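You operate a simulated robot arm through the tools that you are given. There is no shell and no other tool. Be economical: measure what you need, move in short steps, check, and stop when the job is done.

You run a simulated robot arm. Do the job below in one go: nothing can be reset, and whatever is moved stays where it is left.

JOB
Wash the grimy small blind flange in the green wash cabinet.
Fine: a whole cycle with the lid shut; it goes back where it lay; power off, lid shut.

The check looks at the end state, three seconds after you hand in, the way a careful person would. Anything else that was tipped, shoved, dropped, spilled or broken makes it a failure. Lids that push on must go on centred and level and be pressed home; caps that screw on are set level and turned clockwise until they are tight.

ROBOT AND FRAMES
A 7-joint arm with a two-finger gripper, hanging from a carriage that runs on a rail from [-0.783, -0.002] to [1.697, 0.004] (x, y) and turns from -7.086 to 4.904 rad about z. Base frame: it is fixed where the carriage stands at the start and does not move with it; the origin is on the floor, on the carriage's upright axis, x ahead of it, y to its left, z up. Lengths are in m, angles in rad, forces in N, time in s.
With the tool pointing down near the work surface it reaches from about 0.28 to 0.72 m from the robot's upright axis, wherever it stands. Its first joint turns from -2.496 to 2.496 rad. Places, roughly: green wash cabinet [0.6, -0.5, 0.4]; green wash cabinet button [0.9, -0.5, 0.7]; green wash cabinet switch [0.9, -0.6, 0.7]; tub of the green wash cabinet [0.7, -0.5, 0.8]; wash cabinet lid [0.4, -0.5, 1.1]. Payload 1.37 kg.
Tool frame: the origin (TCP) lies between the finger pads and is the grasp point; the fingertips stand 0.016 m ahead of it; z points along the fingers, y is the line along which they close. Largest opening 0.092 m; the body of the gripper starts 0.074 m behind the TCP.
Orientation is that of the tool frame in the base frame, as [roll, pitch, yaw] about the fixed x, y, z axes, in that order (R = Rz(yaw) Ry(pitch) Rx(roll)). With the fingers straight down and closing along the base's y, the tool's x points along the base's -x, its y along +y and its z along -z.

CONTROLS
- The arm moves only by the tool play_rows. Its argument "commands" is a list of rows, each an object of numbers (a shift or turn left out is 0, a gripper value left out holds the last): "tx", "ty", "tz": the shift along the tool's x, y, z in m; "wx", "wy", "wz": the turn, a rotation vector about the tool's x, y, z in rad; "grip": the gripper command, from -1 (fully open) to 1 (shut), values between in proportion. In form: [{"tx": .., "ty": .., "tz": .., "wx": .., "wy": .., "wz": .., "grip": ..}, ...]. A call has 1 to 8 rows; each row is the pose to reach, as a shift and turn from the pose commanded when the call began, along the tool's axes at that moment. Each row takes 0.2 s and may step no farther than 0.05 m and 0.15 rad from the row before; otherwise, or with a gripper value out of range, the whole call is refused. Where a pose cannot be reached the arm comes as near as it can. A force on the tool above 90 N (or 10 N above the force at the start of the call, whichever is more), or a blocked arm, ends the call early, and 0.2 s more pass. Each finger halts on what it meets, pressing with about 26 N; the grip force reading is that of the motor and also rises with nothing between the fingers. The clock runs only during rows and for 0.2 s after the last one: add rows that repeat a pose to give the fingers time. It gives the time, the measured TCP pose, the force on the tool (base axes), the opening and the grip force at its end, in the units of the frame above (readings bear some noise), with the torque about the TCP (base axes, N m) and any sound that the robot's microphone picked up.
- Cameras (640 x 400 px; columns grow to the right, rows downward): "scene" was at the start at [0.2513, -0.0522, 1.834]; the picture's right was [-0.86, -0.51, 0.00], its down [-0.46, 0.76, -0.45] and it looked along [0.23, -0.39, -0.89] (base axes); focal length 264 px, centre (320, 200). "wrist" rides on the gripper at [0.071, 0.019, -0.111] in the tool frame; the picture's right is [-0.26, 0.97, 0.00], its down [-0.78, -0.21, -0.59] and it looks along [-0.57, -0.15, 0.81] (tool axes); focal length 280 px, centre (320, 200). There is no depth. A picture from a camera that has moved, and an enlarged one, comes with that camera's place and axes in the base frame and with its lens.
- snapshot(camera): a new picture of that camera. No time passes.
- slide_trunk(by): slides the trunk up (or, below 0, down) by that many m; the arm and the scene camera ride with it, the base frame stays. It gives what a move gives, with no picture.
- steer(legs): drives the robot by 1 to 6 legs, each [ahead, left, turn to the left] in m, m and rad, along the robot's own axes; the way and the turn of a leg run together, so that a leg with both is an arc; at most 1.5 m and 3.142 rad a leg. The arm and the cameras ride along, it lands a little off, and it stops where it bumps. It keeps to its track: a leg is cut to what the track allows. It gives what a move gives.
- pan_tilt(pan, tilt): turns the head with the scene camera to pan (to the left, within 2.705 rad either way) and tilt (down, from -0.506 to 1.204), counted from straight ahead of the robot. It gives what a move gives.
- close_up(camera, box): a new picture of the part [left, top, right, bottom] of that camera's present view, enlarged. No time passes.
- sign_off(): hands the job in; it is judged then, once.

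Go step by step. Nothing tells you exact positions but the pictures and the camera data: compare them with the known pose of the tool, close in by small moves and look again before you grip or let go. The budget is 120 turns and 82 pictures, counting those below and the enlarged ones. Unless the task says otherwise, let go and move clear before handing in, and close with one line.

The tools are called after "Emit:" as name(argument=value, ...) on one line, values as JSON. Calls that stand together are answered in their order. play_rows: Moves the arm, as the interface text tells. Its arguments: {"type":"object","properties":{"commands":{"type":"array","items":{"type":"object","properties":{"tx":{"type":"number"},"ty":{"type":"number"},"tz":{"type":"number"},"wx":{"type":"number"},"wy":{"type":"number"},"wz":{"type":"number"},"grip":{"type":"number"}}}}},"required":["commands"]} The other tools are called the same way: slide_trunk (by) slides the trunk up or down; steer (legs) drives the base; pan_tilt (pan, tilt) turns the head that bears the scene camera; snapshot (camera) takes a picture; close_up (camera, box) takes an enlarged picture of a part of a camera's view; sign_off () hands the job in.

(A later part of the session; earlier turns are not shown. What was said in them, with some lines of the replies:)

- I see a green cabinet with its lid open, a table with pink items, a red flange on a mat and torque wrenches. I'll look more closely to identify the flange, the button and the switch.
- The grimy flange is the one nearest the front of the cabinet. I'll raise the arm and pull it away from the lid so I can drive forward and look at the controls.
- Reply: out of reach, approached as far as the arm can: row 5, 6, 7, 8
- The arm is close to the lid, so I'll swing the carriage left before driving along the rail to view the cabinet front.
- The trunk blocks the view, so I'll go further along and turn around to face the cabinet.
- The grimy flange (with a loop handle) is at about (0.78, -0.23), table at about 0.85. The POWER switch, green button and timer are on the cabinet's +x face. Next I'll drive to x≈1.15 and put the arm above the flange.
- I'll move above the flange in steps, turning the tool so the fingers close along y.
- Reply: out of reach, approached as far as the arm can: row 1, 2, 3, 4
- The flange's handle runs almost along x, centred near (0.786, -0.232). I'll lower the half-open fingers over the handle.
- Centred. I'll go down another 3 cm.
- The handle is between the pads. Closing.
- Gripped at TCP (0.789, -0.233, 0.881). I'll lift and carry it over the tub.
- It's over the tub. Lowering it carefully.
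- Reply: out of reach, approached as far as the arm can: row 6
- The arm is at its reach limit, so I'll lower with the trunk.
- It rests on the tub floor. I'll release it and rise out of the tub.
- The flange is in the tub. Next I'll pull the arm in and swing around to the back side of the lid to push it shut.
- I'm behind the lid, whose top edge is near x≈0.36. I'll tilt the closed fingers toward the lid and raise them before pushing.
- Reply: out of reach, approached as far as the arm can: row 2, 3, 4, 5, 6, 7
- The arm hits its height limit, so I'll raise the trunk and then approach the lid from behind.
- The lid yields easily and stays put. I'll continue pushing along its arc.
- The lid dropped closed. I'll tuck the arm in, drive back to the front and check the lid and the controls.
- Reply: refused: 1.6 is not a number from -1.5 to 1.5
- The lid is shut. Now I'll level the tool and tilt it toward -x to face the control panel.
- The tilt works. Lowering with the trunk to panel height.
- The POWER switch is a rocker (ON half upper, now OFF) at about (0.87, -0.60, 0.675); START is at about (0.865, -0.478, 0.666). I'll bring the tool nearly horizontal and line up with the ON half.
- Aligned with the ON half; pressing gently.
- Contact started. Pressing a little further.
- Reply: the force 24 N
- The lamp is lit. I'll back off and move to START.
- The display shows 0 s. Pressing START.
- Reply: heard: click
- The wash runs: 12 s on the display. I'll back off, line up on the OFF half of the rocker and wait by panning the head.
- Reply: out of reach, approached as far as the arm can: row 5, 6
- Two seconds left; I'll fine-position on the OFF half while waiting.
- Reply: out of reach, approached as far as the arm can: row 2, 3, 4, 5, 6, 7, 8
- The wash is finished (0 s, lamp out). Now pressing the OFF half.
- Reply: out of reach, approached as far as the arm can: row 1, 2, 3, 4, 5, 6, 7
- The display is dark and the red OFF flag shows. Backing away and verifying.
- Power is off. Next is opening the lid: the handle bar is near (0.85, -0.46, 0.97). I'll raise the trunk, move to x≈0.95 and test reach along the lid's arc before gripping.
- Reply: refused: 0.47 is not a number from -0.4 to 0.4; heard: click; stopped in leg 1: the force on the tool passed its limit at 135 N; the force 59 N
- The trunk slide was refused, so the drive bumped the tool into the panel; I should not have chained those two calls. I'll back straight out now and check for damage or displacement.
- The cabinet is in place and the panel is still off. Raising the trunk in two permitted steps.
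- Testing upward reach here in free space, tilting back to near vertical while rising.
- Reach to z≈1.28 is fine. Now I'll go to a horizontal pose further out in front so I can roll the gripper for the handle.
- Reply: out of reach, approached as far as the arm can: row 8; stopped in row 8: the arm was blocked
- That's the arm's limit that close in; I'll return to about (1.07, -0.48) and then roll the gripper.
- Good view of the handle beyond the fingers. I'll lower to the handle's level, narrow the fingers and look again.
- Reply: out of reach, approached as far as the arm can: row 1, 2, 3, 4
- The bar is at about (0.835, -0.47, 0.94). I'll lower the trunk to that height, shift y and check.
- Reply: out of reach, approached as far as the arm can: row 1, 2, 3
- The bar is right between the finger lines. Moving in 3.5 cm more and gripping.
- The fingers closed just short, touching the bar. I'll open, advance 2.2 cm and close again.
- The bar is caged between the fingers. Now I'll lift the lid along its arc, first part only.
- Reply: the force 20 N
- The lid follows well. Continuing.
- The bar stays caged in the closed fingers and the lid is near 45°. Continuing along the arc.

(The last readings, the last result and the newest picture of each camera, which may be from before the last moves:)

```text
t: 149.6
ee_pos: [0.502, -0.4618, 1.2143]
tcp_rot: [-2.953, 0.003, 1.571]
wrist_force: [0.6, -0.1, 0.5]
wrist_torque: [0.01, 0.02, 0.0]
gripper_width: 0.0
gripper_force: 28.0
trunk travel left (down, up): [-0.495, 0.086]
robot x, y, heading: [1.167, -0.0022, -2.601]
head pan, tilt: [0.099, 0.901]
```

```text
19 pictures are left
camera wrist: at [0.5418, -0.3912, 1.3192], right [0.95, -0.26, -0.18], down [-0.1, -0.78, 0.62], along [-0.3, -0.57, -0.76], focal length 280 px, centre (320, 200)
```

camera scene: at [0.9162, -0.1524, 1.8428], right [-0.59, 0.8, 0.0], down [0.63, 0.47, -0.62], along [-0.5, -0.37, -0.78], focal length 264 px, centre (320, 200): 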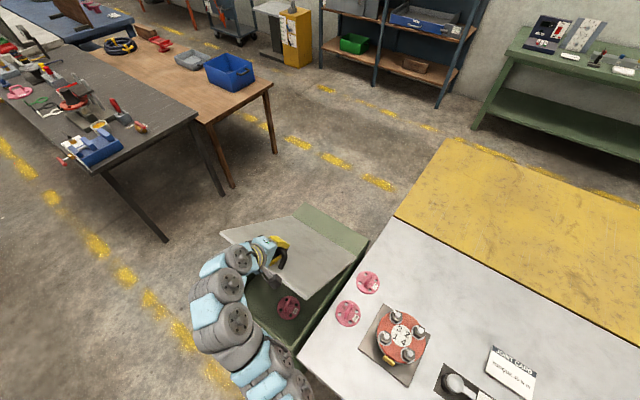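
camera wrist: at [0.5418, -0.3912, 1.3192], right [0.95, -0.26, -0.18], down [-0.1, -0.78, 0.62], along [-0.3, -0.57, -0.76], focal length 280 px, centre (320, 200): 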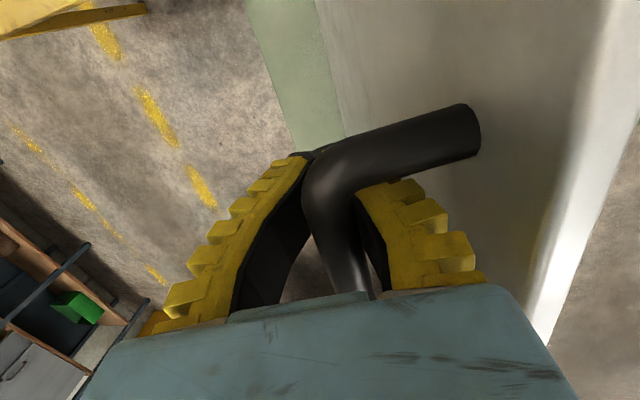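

The lid is near 80°. Driving slightly in -x pushes it past vertical.

Emit:
steer(legs=[[0.06, -0.0356, 0]])

Emit:
play_rows(commands=[{"wx": -0.1}, {"wx": -0.2}])

Emit:
steer(legs=[[0.043, -0.0254, 0]])

Emit:
snapshot(camera="wrist")

```text
t: 150.6
ee_pos: [0.4335, -0.4627, 1.214]
tcp_rot: [-2.953, 0.005, 1.57]
wrist_force: [0.2, -1.0, 0.0]
wrist_torque: [-0.01, -0.01, 0.0]
gripper_width: 0.0
gripper_force: 27.9
trunk travel left (down, up): [-0.495, 0.086]
robot x, y, heading: [1.1002, 0.0014, -2.607]
head pan, tilt: [0.099, 0.901]
```

```text
t: 151.2
ee_pos: [0.4338, -0.462, 1.2139]
tcp_rot: [3.129, 0.007, 1.572]
wrist_force: [0.1, 0.0, -0.3]
wrist_torque: [-0.02, 0.02, 0.02]
gripper_width: 0.0003
gripper_force: 27.9
trunk travel left (down, up): [-0.495, 0.086]
robot x, y, heading: [1.0997, 0.002, -2.607]
head pan, tilt: [0.099, 0.901]
```

```text
t: 152.1
ee_pos: [0.3827, -0.4629, 1.2137]
tcp_rot: [3.132, 0.006, 1.572]
wrist_force: [-0.1, 0.4, -0.3]
wrist_torque: [0.02, -0.02, 0.01]
gripper_width: 0.0
gripper_force: 27.8
trunk travel left (down, up): [-0.495, 0.086]
robot x, y, heading: [1.0477, 0.0014, -2.604]
head pan, tilt: [0.099, 0.901]
```

```text
18 pictures are left
camera wrist: at [0.4013, -0.3914, 1.3248], right [0.96, -0.26, 0.01], down [-0.22, -0.78, 0.59], along [-0.15, -0.57, -0.81], focal length 280 px, centre (320, 200)
```

wrist: 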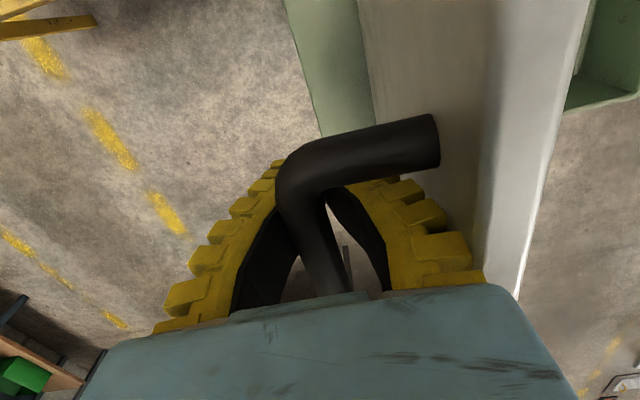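

Past vertical; a bit further to its rest, then open the fingers and rise off the bar.

Emit:
steer(legs=[[0.026, -0.0153, 0]])

Emit:
play_rows(commands=[{"grip": 0.5}, {"grip": 0.1}, {"grip": 0.1}])

Emit:
snapshot(camera="wrist")

```text
t: 152.9
ee_pos: [0.3521, -0.4622, 1.2135]
tcp_rot: [3.132, 0.006, 1.573]
wrist_force: [-0.1, 0.3, -0.4]
wrist_torque: [0.02, -0.02, -0.02]
gripper_width: 0.0
gripper_force: 28.0
trunk travel left (down, up): [-0.495, 0.086]
robot x, y, heading: [1.018, 0.0038, -2.605]
head pan, tilt: [0.099, 0.901]
```

```text
t: 153.7
ee_pos: [0.3537, -0.4638, 1.2138]
tcp_rot: [3.131, 0.005, 1.571]
wrist_force: [-0.2, -0.4, 0.2]
wrist_torque: [-0.02, -0.02, 0.02]
gripper_width: 0.0447
gripper_force: 2.5
trunk travel left (down, up): [-0.495, 0.086]
robot x, y, heading: [1.0198, 0.003, -2.608]
head pan, tilt: [0.099, 0.901]
```

```text
17 pictures are left
camera wrist: at [0.3711, -0.3914, 1.3246], right [0.96, -0.26, 0.01], down [-0.22, -0.78, 0.59], along [-0.15, -0.57, -0.81], focal length 280 px, centre (320, 200)
```

wrist: 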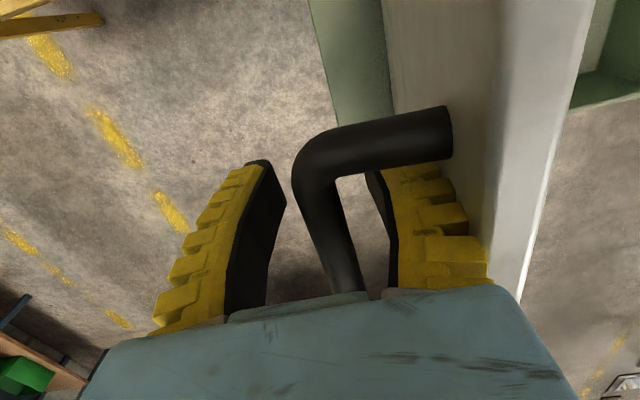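

The lid rests open. Rising off the bar with the trunk, then backing toward the front.

Emit:
slide_trunk(by=0.083)

Emit:
play_rows(commands=[{"tz": -0.02}, {"tz": -0.04}, {"tz": -0.06}])

Emit:
snapshot(camera="wrist")

```text
t: 154.9
ee_pos: [0.3523, -0.4627, 1.2956]
tcp_rot: [3.132, 0.006, 1.571]
wrist_force: [0.2, 0.1, -0.3]
wrist_torque: [-0.01, 0.02, 0.01]
gripper_width: 0.0446
gripper_force: 2.1
trunk travel left (down, up): [-0.578, 0.003]
robot x, y, heading: [1.0191, 0.0032, -2.608]
head pan, tilt: [0.099, 0.901]
```

```text
t: 155.7
ee_pos: [0.3516, -0.4619, 1.358]
tcp_rot: [3.131, 0.005, 1.57]
wrist_force: [-0.3, -0.6, -0.4]
wrist_torque: [0.0, -0.01, -0.01]
gripper_width: 0.0444
gripper_force: 2.4
trunk travel left (down, up): [-0.578, 0.003]
robot x, y, heading: [1.02, 0.0017, -2.605]
head pan, tilt: [0.099, 0.901]
```

```text
16 pictures are left
camera wrist: at [0.3703, -0.3906, 1.4678], right [0.96, -0.26, 0.01], down [-0.22, -0.78, 0.59], along [-0.15, -0.57, -0.81], focal length 280 px, centre (320, 200)
```

wrist: 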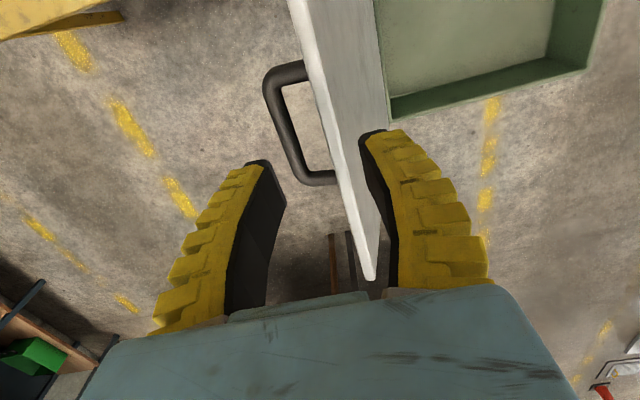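

Emit:
play_rows(commands=[{"tz": -0.02}, {"tz": -0.035}])

Emit:
steer(legs=[[-0.155, 0.0915, 0]])

```text
t: 156.3
ee_pos: [0.3513, -0.4618, 1.3902]
tcp_rot: [3.132, 0.004, 1.572]
wrist_force: [0.0, 0.0, -1.0]
wrist_torque: [0.03, 0.02, -0.02]
gripper_width: 0.0447
gripper_force: 2.3
trunk travel left (down, up): [-0.578, 0.003]
robot x, y, heading: [1.0197, 0.0031, -2.603]
head pan, tilt: [0.099, 0.901]
```

```text
t: 157.8
ee_pos: [0.5335, -0.4638, 1.3916]
tcp_rot: [3.13, 0.004, 1.574]
wrist_force: [0.2, 0.9, 0.1]
wrist_torque: [0.0, 0.01, 0.05]
gripper_width: 0.0448
gripper_force: 2.8
trunk travel left (down, up): [-0.578, 0.003]
robot x, y, heading: [1.2001, 0.0043, -2.608]
head pan, tilt: [0.099, 0.901]
```

Emit:
play_rows(commands=[{"ty": 0.03, "wz": 0.14}, {"ty": 0.06, "wz": 0.28, "tz": 0.02}, {"ty": 0.09, "wz": 0.42, "tz": 0.05}, {"ty": 0.12, "wz": 0.56, "tz": 0.08}, {"ty": 0.15, "wz": 0.7, "tz": 0.11}, {"ty": 0.175, "wz": 0.84, "tz": 0.15}, {"ty": 0.185, "wz": 0.98, "tz": 0.19}, {"ty": 0.185, "wz": 1.12, "tz": 0.23}])

Emit:
play_rows(commands=[{"wz": 0.15, "tz": 0.02, "grip": -0.2}, {"wz": 0.3, "tz": 0.04}, {"wz": 0.45, "tz": 0.06}, {"wz": 0.453, "tz": 0.06}])

Emit:
snapshot(camera="wrist")

```text
t: 159.6
ee_pos: [0.721, -0.4623, 1.162]
tcp_rot: [3.132, -0.008, 0.45]
wrist_force: [-0.3, -1.4, 0.0]
wrist_torque: [0.04, -0.03, 0.03]
gripper_width: 0.0444
gripper_force: 2.2
out of reach, approached as far as the arm can: row 4, 5, 6
trunk travel left (down, up): [-0.578, 0.003]
robot x, y, heading: [1.198, 0.0018, -2.606]
head pan, tilt: [0.099, 0.901]
```

```text
t: 160.6
ee_pos: [0.7213, -0.4632, 1.1022]
tcp_rot: [3.137, -0.008, -0.002]
wrist_force: [0.2, 0.2, -0.4]
wrist_torque: [0.03, -0.01, 0.01]
gripper_width: 0.0582
gripper_force: 2.1
trunk travel left (down, up): [-0.578, 0.003]
robot x, y, heading: [1.2012, 0.0026, -2.602]
head pan, tilt: [0.099, 0.901]
```

```text
15 pictures are left
camera wrist: at [0.7916, -0.4821, 1.2149], right [-0.26, -0.96, 0.0], down [-0.78, 0.22, 0.58], along [-0.56, 0.15, -0.81], focal length 280 px, centre (320, 200)
```

wrist: 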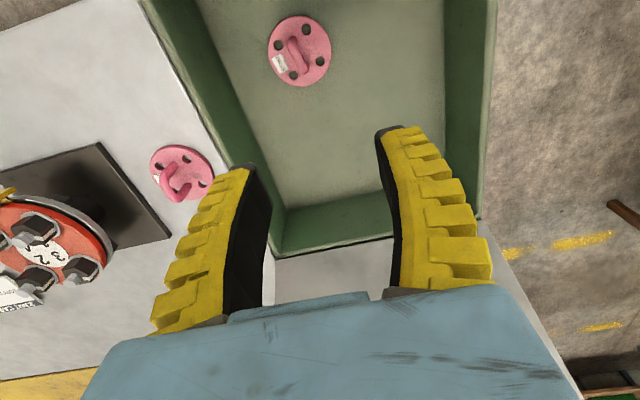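

The flange is clean. I'll shift slightly to it and descend, re-checking on the way.

Emit:
slide_trunk(by=-0.1)

Emit:
play_rows(commands=[{"tx": 0.008, "ty": -0.01, "tz": 0.03}, {"tx": 0.015, "ty": -0.018, "tz": 0.07}, {"tx": 0.015, "ty": -0.018, "tz": 0.11}, {"tx": 0.015, "ty": -0.018, "tz": 0.14}, {"tx": 0.015, "ty": -0.018, "tz": 0.14}])

Emit:
snapshot(camera="wrist")

```text
t: 162.0
ee_pos: [0.7213, -0.4633, 1.0032]
tcp_rot: [3.136, -0.011, 0.001]
wrist_force: [0.4, 0.2, 0.2]
wrist_torque: [0.01, 0.01, 0.0]
gripper_width: 0.0579
gripper_force: 1.8
trunk travel left (down, up): [-0.478, 0.103]
robot x, y, heading: [1.1956, 0.0046, -2.601]
head pan, tilt: [0.099, 0.901]
```

```text
t: 163.2
ee_pos: [0.7377, -0.4468, 0.862]
tcp_rot: [3.138, -0.011, 0.001]
wrist_force: [0.1, 1.6, -0.2]
wrist_torque: [-0.01, 0.01, 0.05]
gripper_width: 0.0579
gripper_force: 2.1
trunk travel left (down, up): [-0.478, 0.103]
robot x, y, heading: [1.1982, 0.004, -2.606]
head pan, tilt: [0.099, 0.901]
```

```text
14 pictures are left
camera wrist: at [0.8077, -0.465, 0.9758], right [-0.26, -0.97, 0.0], down [-0.79, 0.21, 0.58], along [-0.56, 0.15, -0.81], focal length 280 px, centre (320, 200)
```

wrist: 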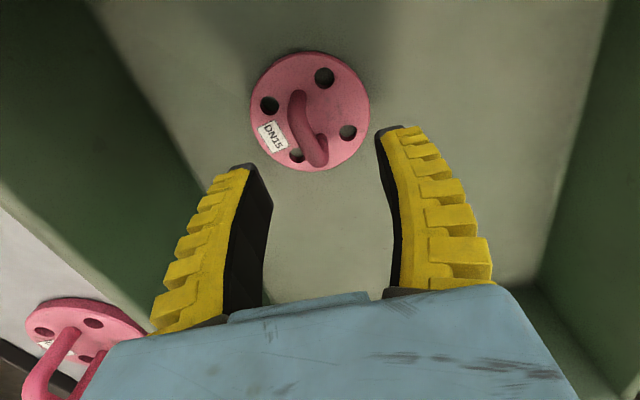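

The flange lies at (0.744, -0.441), rotated about +0.2 rad from before. I'll match that, descend over the handle and look.

Emit:
play_rows(commands=[{"tx": 0.006, "ty": -0.006, "wz": -0.1}, {"tx": 0.006, "ty": -0.006, "wz": -0.2}, {"tx": 0.006, "ty": -0.006, "tz": 0.03, "wz": -0.2}, {"tx": 0.006, "ty": -0.006, "tz": 0.05, "wz": -0.2}, {"tx": 0.006, "ty": -0.006, "tz": 0.062, "wz": -0.2}, {"tx": 0.006, "ty": -0.006, "tz": 0.062, "wz": -0.2}])

Emit:
snapshot(camera="wrist")

```text
t: 164.6
ee_pos: [0.7442, -0.4415, 0.8005]
tcp_rot: [3.134, -0.008, 0.199]
wrist_force: [0.1, 0.2, 0.8]
wrist_torque: [0.0, 0.0, 0.0]
gripper_width: 0.0578
gripper_force: 2.6
trunk travel left (down, up): [-0.478, 0.103]
robot x, y, heading: [1.1982, 0.0027, -2.61]
head pan, tilt: [0.099, 0.901]
```

```text
13 pictures are left
camera wrist: at [0.8165, -0.4452, 0.9123], right [-0.06, -1.0, 0.0], down [-0.81, 0.06, 0.58], along [-0.58, 0.03, -0.81], focal length 280 px, centre (320, 200)
```

wrist: 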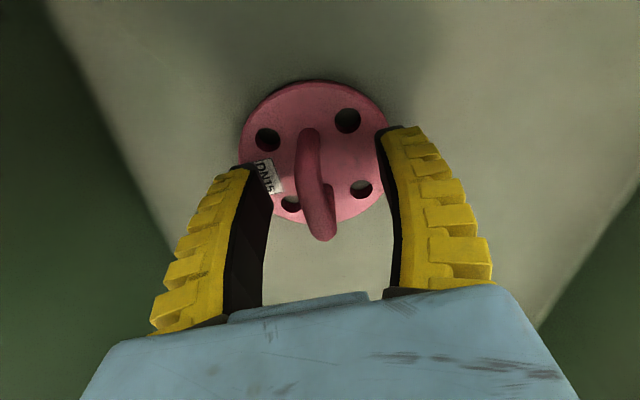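

Nearly identical to the original grasp view. A tiny correction, then grip.

Emit:
play_rows(commands=[{"ty": -0.002, "tz": 0.002}, {"ty": -0.002, "tz": 0.002, "grip": 0.3}, {"ty": -0.002, "tz": 0.002, "grip": 1}, {"ty": -0.002, "tz": 0.002, "grip": 1}, {"ty": -0.002, "tz": 0.002, "grip": 1}])

Emit:
play_rows(commands=[{"tz": -0.03}, {"tz": -0.07}, {"tz": -0.11}, {"tz": -0.15}, {"tz": -0.19}, {"tz": -0.23, "wz": 0.1}, {"tz": -0.23, "wz": 0.199}])

Emit:
snapshot(camera="wrist")

```text
t: 165.8
ee_pos: [0.7426, -0.4399, 0.7983]
tcp_rot: [3.135, -0.008, 0.2]
wrist_force: [-1.9, -0.8, 0.4]
wrist_torque: [0.01, 0.07, -0.02]
gripper_width: 0.0061
gripper_force: 25.7
trunk travel left (down, up): [-0.478, 0.103]
robot x, y, heading: [1.1978, 0.0014, -2.605]
head pan, tilt: [0.099, 0.901]
```

```text
t: 167.4
ee_pos: [0.7425, -0.437, 1.0288]
tcp_rot: [3.136, -0.011, 0.0]
wrist_force: [0.3, -0.3, -4.5]
wrist_torque: [0.02, -0.01, 0.0]
gripper_width: 0.0061
gripper_force: 26.0
trunk travel left (down, up): [-0.478, 0.103]
robot x, y, heading: [1.1979, 0.007, -2.605]
head pan, tilt: [0.099, 0.901]
```

```text
12 pictures are left
camera wrist: at [0.8121, -0.4556, 1.1418], right [-0.26, -0.97, 0.0], down [-0.79, 0.21, 0.58], along [-0.56, 0.15, -0.81], focal length 280 px, centre (320, 200)
```

wrist: 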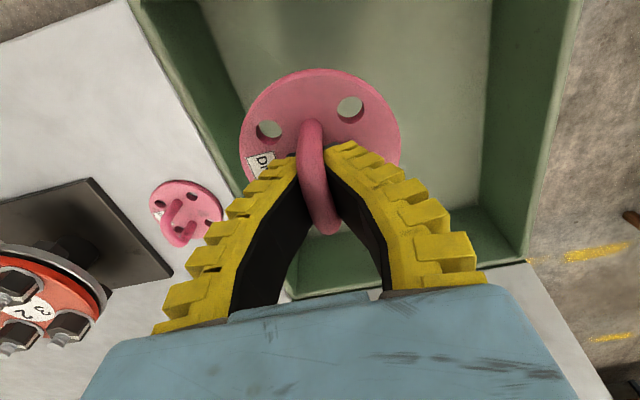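

Gripped, and relative to the gripper it sits about 7 mm further in +x than before. I'll carry it back over its spot with that correction.

Emit:
play_rows(commands=[{"ty": -0.035, "tx": 0.006}, {"ty": -0.07, "tx": 0.012}, {"ty": -0.105, "tx": 0.02, "wz": 0.03}, {"ty": -0.14, "tx": 0.028, "wz": 0.05}, {"ty": -0.175, "tx": 0.035, "wz": 0.05}, {"ty": -0.204, "tx": 0.0395, "wz": 0.05}, {"ty": -0.204, "tx": 0.0395, "wz": 0.05}])

Emit:
play_rows(commands=[{"tz": 0.03}, {"tz": 0.07}, {"tz": 0.1}, {"tz": 0.125}, {"tz": 0.125}])

Emit:
snapshot(camera="wrist")

```text
t: 169.0
ee_pos: [0.7792, -0.2329, 1.0263]
tcp_rot: [3.136, -0.009, -0.048]
wrist_force: [-0.1, 0.9, -5.2]
wrist_torque: [0.01, 0.01, 0.02]
gripper_width: 0.0061
gripper_force: 25.6
trunk travel left (down, up): [-0.478, 0.103]
robot x, y, heading: [1.2001, 0.0061, -2.604]
head pan, tilt: [0.099, 0.901]
```

```text
t: 170.2
ee_pos: [0.7822, -0.2357, 0.9028]
tcp_rot: [3.136, -0.01, -0.048]
wrist_force: [-0.1, 0.2, -5.2]
wrist_torque: [-0.01, -0.02, 0.02]
gripper_width: 0.0058
gripper_force: 26.4
trunk travel left (down, up): [-0.478, 0.103]
robot x, y, heading: [1.1999, 0.001, -2.607]
head pan, tilt: [0.099, 0.901]
```

```text
11 pictures are left
camera wrist: at [0.8507, -0.2559, 1.0145], right [-0.31, -0.95, 0.0], down [-0.77, 0.25, 0.58], along [-0.55, 0.18, -0.81], focal length 280 px, centre (320, 200)
```

wrist: 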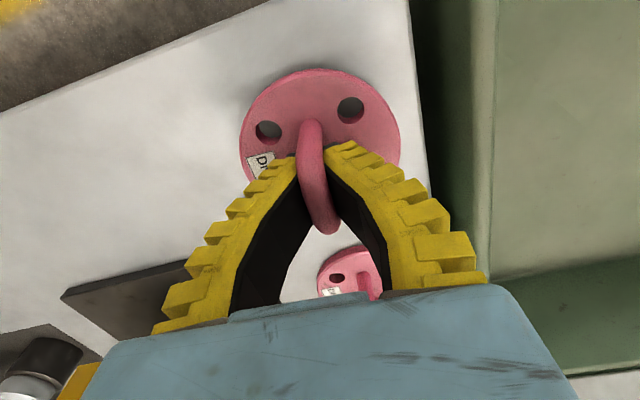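

Emit:
play_rows(commands=[{"ty": -0.001, "tz": 0.008}, {"ty": -0.002, "tz": 0.014}, {"ty": -0.002, "tz": 0.018}, {"ty": -0.002, "tz": 0.018}])

```text
t: 171.2
ee_pos: [0.7824, -0.2326, 0.8855]
tcp_rot: [3.136, -0.011, -0.049]
wrist_force: [13.3, 4.2, 39.3]
wrist_torque: [0.04, 0.09, -0.06]
gripper_width: 0.0061
gripper_force: 26.3
trunk travel left (down, up): [-0.478, 0.103]
robot x, y, heading: [1.1993, 0.0018, -2.602]
head pan, tilt: [0.099, 0.901]
```

Contact made; easing off and releasing gently.

Emit:
play_rows(commands=[{"tz": -0.002}, {"tz": -0.0025}, {"tz": -0.0025, "grip": 0.7}, {"tz": -0.0025, "grip": 0.4}, {"tz": -0.0025, "grip": 0.1}, {"tz": -0.0025, "grip": -0.2}, {"tz": -0.0025, "grip": -0.2}])

Emit:
play_rows(commands=[{"tz": -0.02}, {"tz": -0.05}, {"tz": -0.09}, {"tz": -0.13}, {"tz": -0.17}, {"tz": -0.19}])

Emit:
snapshot(camera="wrist")

```text
t: 172.8
ee_pos: [0.7821, -0.2329, 0.8865]
tcp_rot: [3.136, -0.01, -0.048]
wrist_force: [-0.2, 1.0, 0.6]
wrist_torque: [-0.03, -0.02, -0.02]
gripper_width: 0.058
gripper_force: 1.6
trunk travel left (down, up): [-0.478, 0.103]
robot x, y, heading: [1.2014, 0.001, -2.602]
head pan, tilt: [0.099, 0.901]
```

```text
t: 174.2
ee_pos: [0.7804, -0.233, 1.0789]
tcp_rot: [3.137, -0.01, -0.046]
wrist_force: [0.7, 0.3, -0.1]
wrist_torque: [0.0, 0.0, 0.0]
gripper_width: 0.0579
gripper_force: 1.9
trunk travel left (down, up): [-0.478, 0.103]
robot x, y, heading: [1.1954, 0.0018, -2.607]
head pan, tilt: [0.099, 0.901]
```

```text
10 pictures are left
camera wrist: at [0.8494, -0.2541, 1.1906], right [-0.31, -0.95, 0.0], down [-0.78, 0.25, 0.58], along [-0.55, 0.18, -0.81], focal length 280 px, centre (320, 200)
```

wrist: 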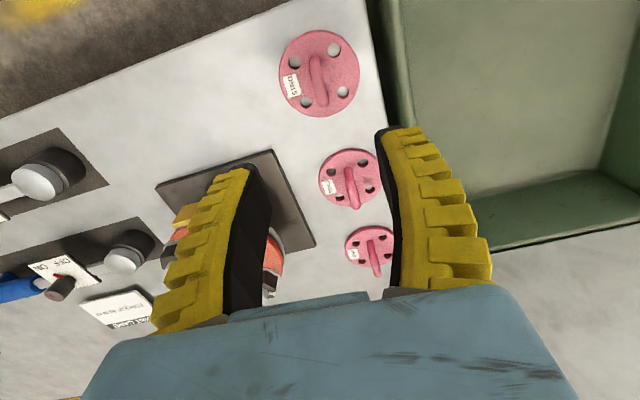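

The flange is back at its place (0.788, -0.232), clean. Now I'll close the lid the same way as before: raise, and swing around to the back of the lid.

Emit:
slide_trunk(by=0.1)

Emit:
steer(legs=[[0, 0, 2.607]])

Emit:
steer(legs=[[-1.34, 0, 0], [0, 0, -0.8]])

```text
t: 175.5
ee_pos: [0.7794, -0.2324, 1.1778]
tcp_rot: [3.137, -0.012, -0.048]
wrist_force: [0.0, -0.5, -0.1]
wrist_torque: [0.04, -0.02, 0.01]
gripper_width: 0.0582
gripper_force: 2.0
trunk travel left (down, up): [-0.578, 0.003]
robot x, y, heading: [1.1948, 0.0013, -2.606]
head pan, tilt: [0.099, 0.901]
```

```text
t: 182.0
ee_pos: [1.6766, -0.0122, 1.1775]
tcp_rot: [3.136, -0.01, 2.547]
wrist_force: [0.1, -0.4, -0.1]
wrist_torque: [-0.01, 0.02, -0.05]
gripper_width: 0.0578
gripper_force: 1.5
trunk travel left (down, up): [-0.578, 0.003]
robot x, y, heading: [1.1982, 0.0042, -0.009]
head pan, tilt: [0.099, 0.901]
```

```text
t: 190.9
ee_pos: [0.1565, -0.3543, 1.178]
tcp_rot: [3.137, -0.01, 1.75]
wrist_force: [0.0, 0.3, 0.1]
wrist_torque: [-0.01, -0.04, 0.01]
gripper_width: 0.058
gripper_force: 2.4
trunk travel left (down, up): [-0.578, 0.003]
robot x, y, heading: [-0.1662, -0.0014, -0.813]
head pan, tilt: [0.099, 0.901]
```

Emit:
play_rows(commands=[{"ty": 0.03, "tx": -0.005, "wx": -0.08, "grip": 1}, {"ty": 0.06, "tx": -0.01, "wx": -0.16}, {"ty": 0.09, "tx": -0.014, "wx": -0.25}, {"ty": 0.12, "tx": -0.018, "wx": -0.34}, {"ty": 0.139, "tx": -0.02, "wx": -0.42}, {"ty": 0.139, "tx": -0.02, "wx": -0.42}])

Emit:
pan_tilt(pan=0.35, tilt=0.85)

Emit:
snapshot(camera="scene")

```text
t: 192.3
ee_pos: [0.299, -0.3496, 1.1778]
tcp_rot: [2.716, -0.01, 1.749]
wrist_force: [-0.3, 1.1, -0.3]
wrist_torque: [0.02, -0.01, 0.0]
gripper_width: 0.0002
gripper_force: 26.1
trunk travel left (down, up): [-0.578, 0.003]
robot x, y, heading: [-0.1682, 0.0011, -0.807]
head pan, tilt: [0.099, 0.901]
```

```text
t: 193.1
ee_pos: [0.2992, -0.3508, 1.1768]
tcp_rot: [2.718, -0.01, 1.749]
wrist_force: [0.8, -0.4, -0.6]
wrist_torque: [-0.01, -0.02, 0.0]
gripper_width: 0.0001
gripper_force: 25.8
trunk travel left (down, up): [-0.578, 0.003]
robot x, y, heading: [-0.1673, -0.0017, -0.806]
head pan, tilt: [0.351, 0.85]
```

```text
9 pictures are left
camera scene: at [0.0543, -0.1917, 1.9298], right [-0.44, -0.9, 0.0], down [-0.67, 0.33, -0.66], along [0.59, -0.29, -0.75], focal length 264 px, centre (320, 200)
```

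scene: 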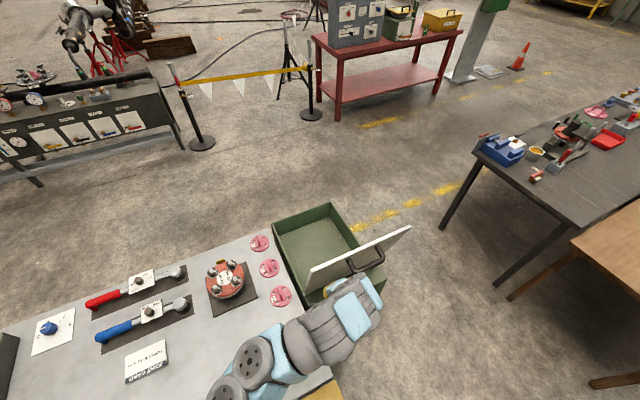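

Everything is in place. Pushing the lid slowly forward.

Emit:
play_rows(commands=[{"tx": -0.0036, "ty": 0.018, "tz": 0.008}, {"tx": -0.007, "ty": 0.036, "tz": 0.016}, {"tx": -0.0107, "ty": 0.054, "tz": 0.024}, {"tx": -0.0142, "ty": 0.0717, "tz": 0.0323}, {"tx": -0.0178, "ty": 0.0896, "tz": 0.0404}, {"tx": -0.0205, "ty": 0.103, "tz": 0.0465}, {"tx": -0.0231, "ty": 0.1165, "tz": 0.0525}, {"tx": -0.0258, "ty": 0.13, "tz": 0.0586}])

Emit:
play_rows(commands=[{"tx": -0.002, "ty": 0.009, "tz": 0.004}, {"tx": -0.0036, "ty": 0.018, "tz": 0.008}, {"tx": -0.005, "ty": 0.027, "tz": 0.012}, {"tx": -0.007, "ty": 0.036, "tz": 0.016}, {"tx": -0.009, "ty": 0.045, "tz": 0.02}, {"tx": -0.0107, "ty": 0.054, "tz": 0.024}, {"tx": -0.0142, "ty": 0.0717, "tz": 0.0323}, {"tx": -0.0178, "ty": 0.0896, "tz": 0.0404}])

Emit:
snapshot(camera="scene")

```text
t: 194.9
ee_pos: [0.4406, -0.3494, 1.1765]
tcp_rot: [2.719, -0.011, 1.75]
wrist_force: [0.1, 0.6, 0.0]
wrist_torque: [0.02, 0.01, 0.0]
gripper_width: 0.0
gripper_force: 26.3
trunk travel left (down, up): [-0.578, 0.003]
robot x, y, heading: [-0.1685, -0.0018, -0.804]
head pan, tilt: [0.351, 0.85]
```

```text
t: 196.7
ee_pos: [0.5421, -0.3496, 1.1797]
tcp_rot: [2.717, -0.01, 1.749]
wrist_force: [-0.7, -0.4, -0.3]
wrist_torque: [0.0, -0.03, 0.02]
gripper_width: 0.0002
gripper_force: 25.8
trunk travel left (down, up): [-0.578, 0.003]
robot x, y, heading: [-0.1679, -0.0005, -0.806]
head pan, tilt: [0.351, 0.85]
```

```text
8 pictures are left
camera scene: at [0.0543, -0.1917, 1.9298], right [-0.44, -0.9, 0.0], down [-0.67, 0.33, -0.66], along [0.59, -0.29, -0.75], focal length 264 px, centre (320, 200)
```

scene: 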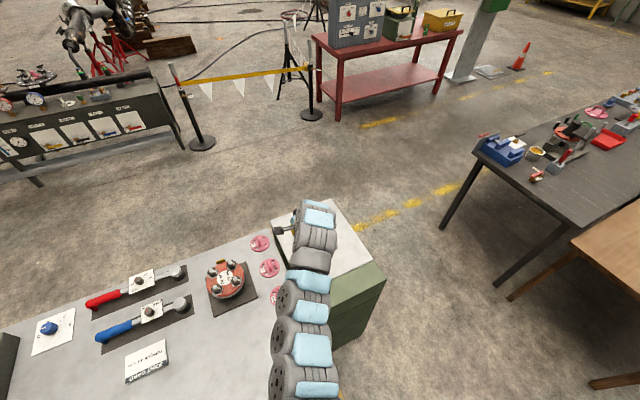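

The lid is shut. Pulling the arm back clear and checking.

Emit:
play_rows(commands=[{"tx": 0.007, "ty": -0.036, "tz": -0.016}, {"tx": 0.0142, "ty": -0.0717, "tz": -0.0323}, {"tx": 0.0213, "ty": -0.1075, "tz": -0.0485}, {"tx": 0.0284, "ty": -0.143, "tz": -0.0646}, {"tx": 0.0356, "ty": -0.179, "tz": -0.081}, {"tx": 0.044, "ty": -0.22, "tz": -0.1}])

Emit:
snapshot(camera="scene")

Emit:
close_up(camera="scene", box=[200, 180, 400, 320])

```text
t: 198.1
ee_pos: [0.2969, -0.3486, 1.1786]
tcp_rot: [2.719, -0.009, 1.749]
wrist_force: [0.5, -0.8, 0.4]
wrist_torque: [-0.01, -0.01, 0.01]
gripper_width: 0.0004
gripper_force: 25.8
trunk travel left (down, up): [-0.578, 0.003]
robot x, y, heading: [-0.1649, -0.0019, -0.8]
head pan, tilt: [0.351, 0.85]
```

```text
7 pictures are left
camera scene: at [0.0544, -0.1917, 1.9298], right [-0.44, -0.9, 0.0], down [-0.67, 0.33, -0.66], along [0.59, -0.29, -0.75], focal length 264 px, centre (320, 200)
```

scene: 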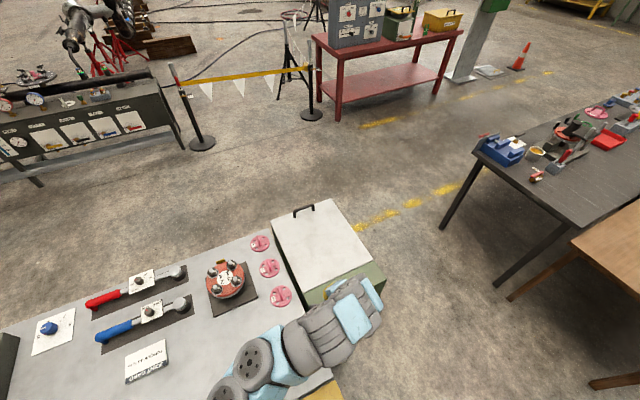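

```text
2.86 times, centred on (300, 250) of scene
camera zoom: at [0.0544, -0.1917, 1.9298], right [-0.44, -0.9, 0.0], down [-0.67, 0.33, -0.66], along [0.59, -0.29, -0.75], focal length 754 px, centre (377, 57)
```

zoom: 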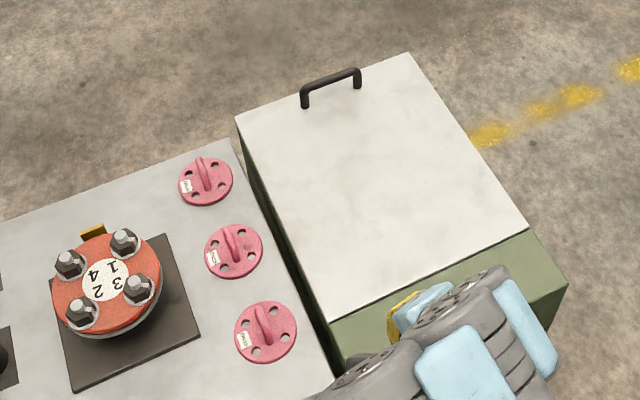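

The lid is shut, the flange is clean and back in its row, the power is off and the arm is clear. Handing in.

Emit:
sign_off()

```text
The job is handed in.
```

The small blind flange went through a whole 12 s wash with the lid shut and came out clean. It is back within a few millimetres of where it lay, with power off and lid shut; on the way the tool bumped the control panel at about 135 N, and I saw no damage or shift.
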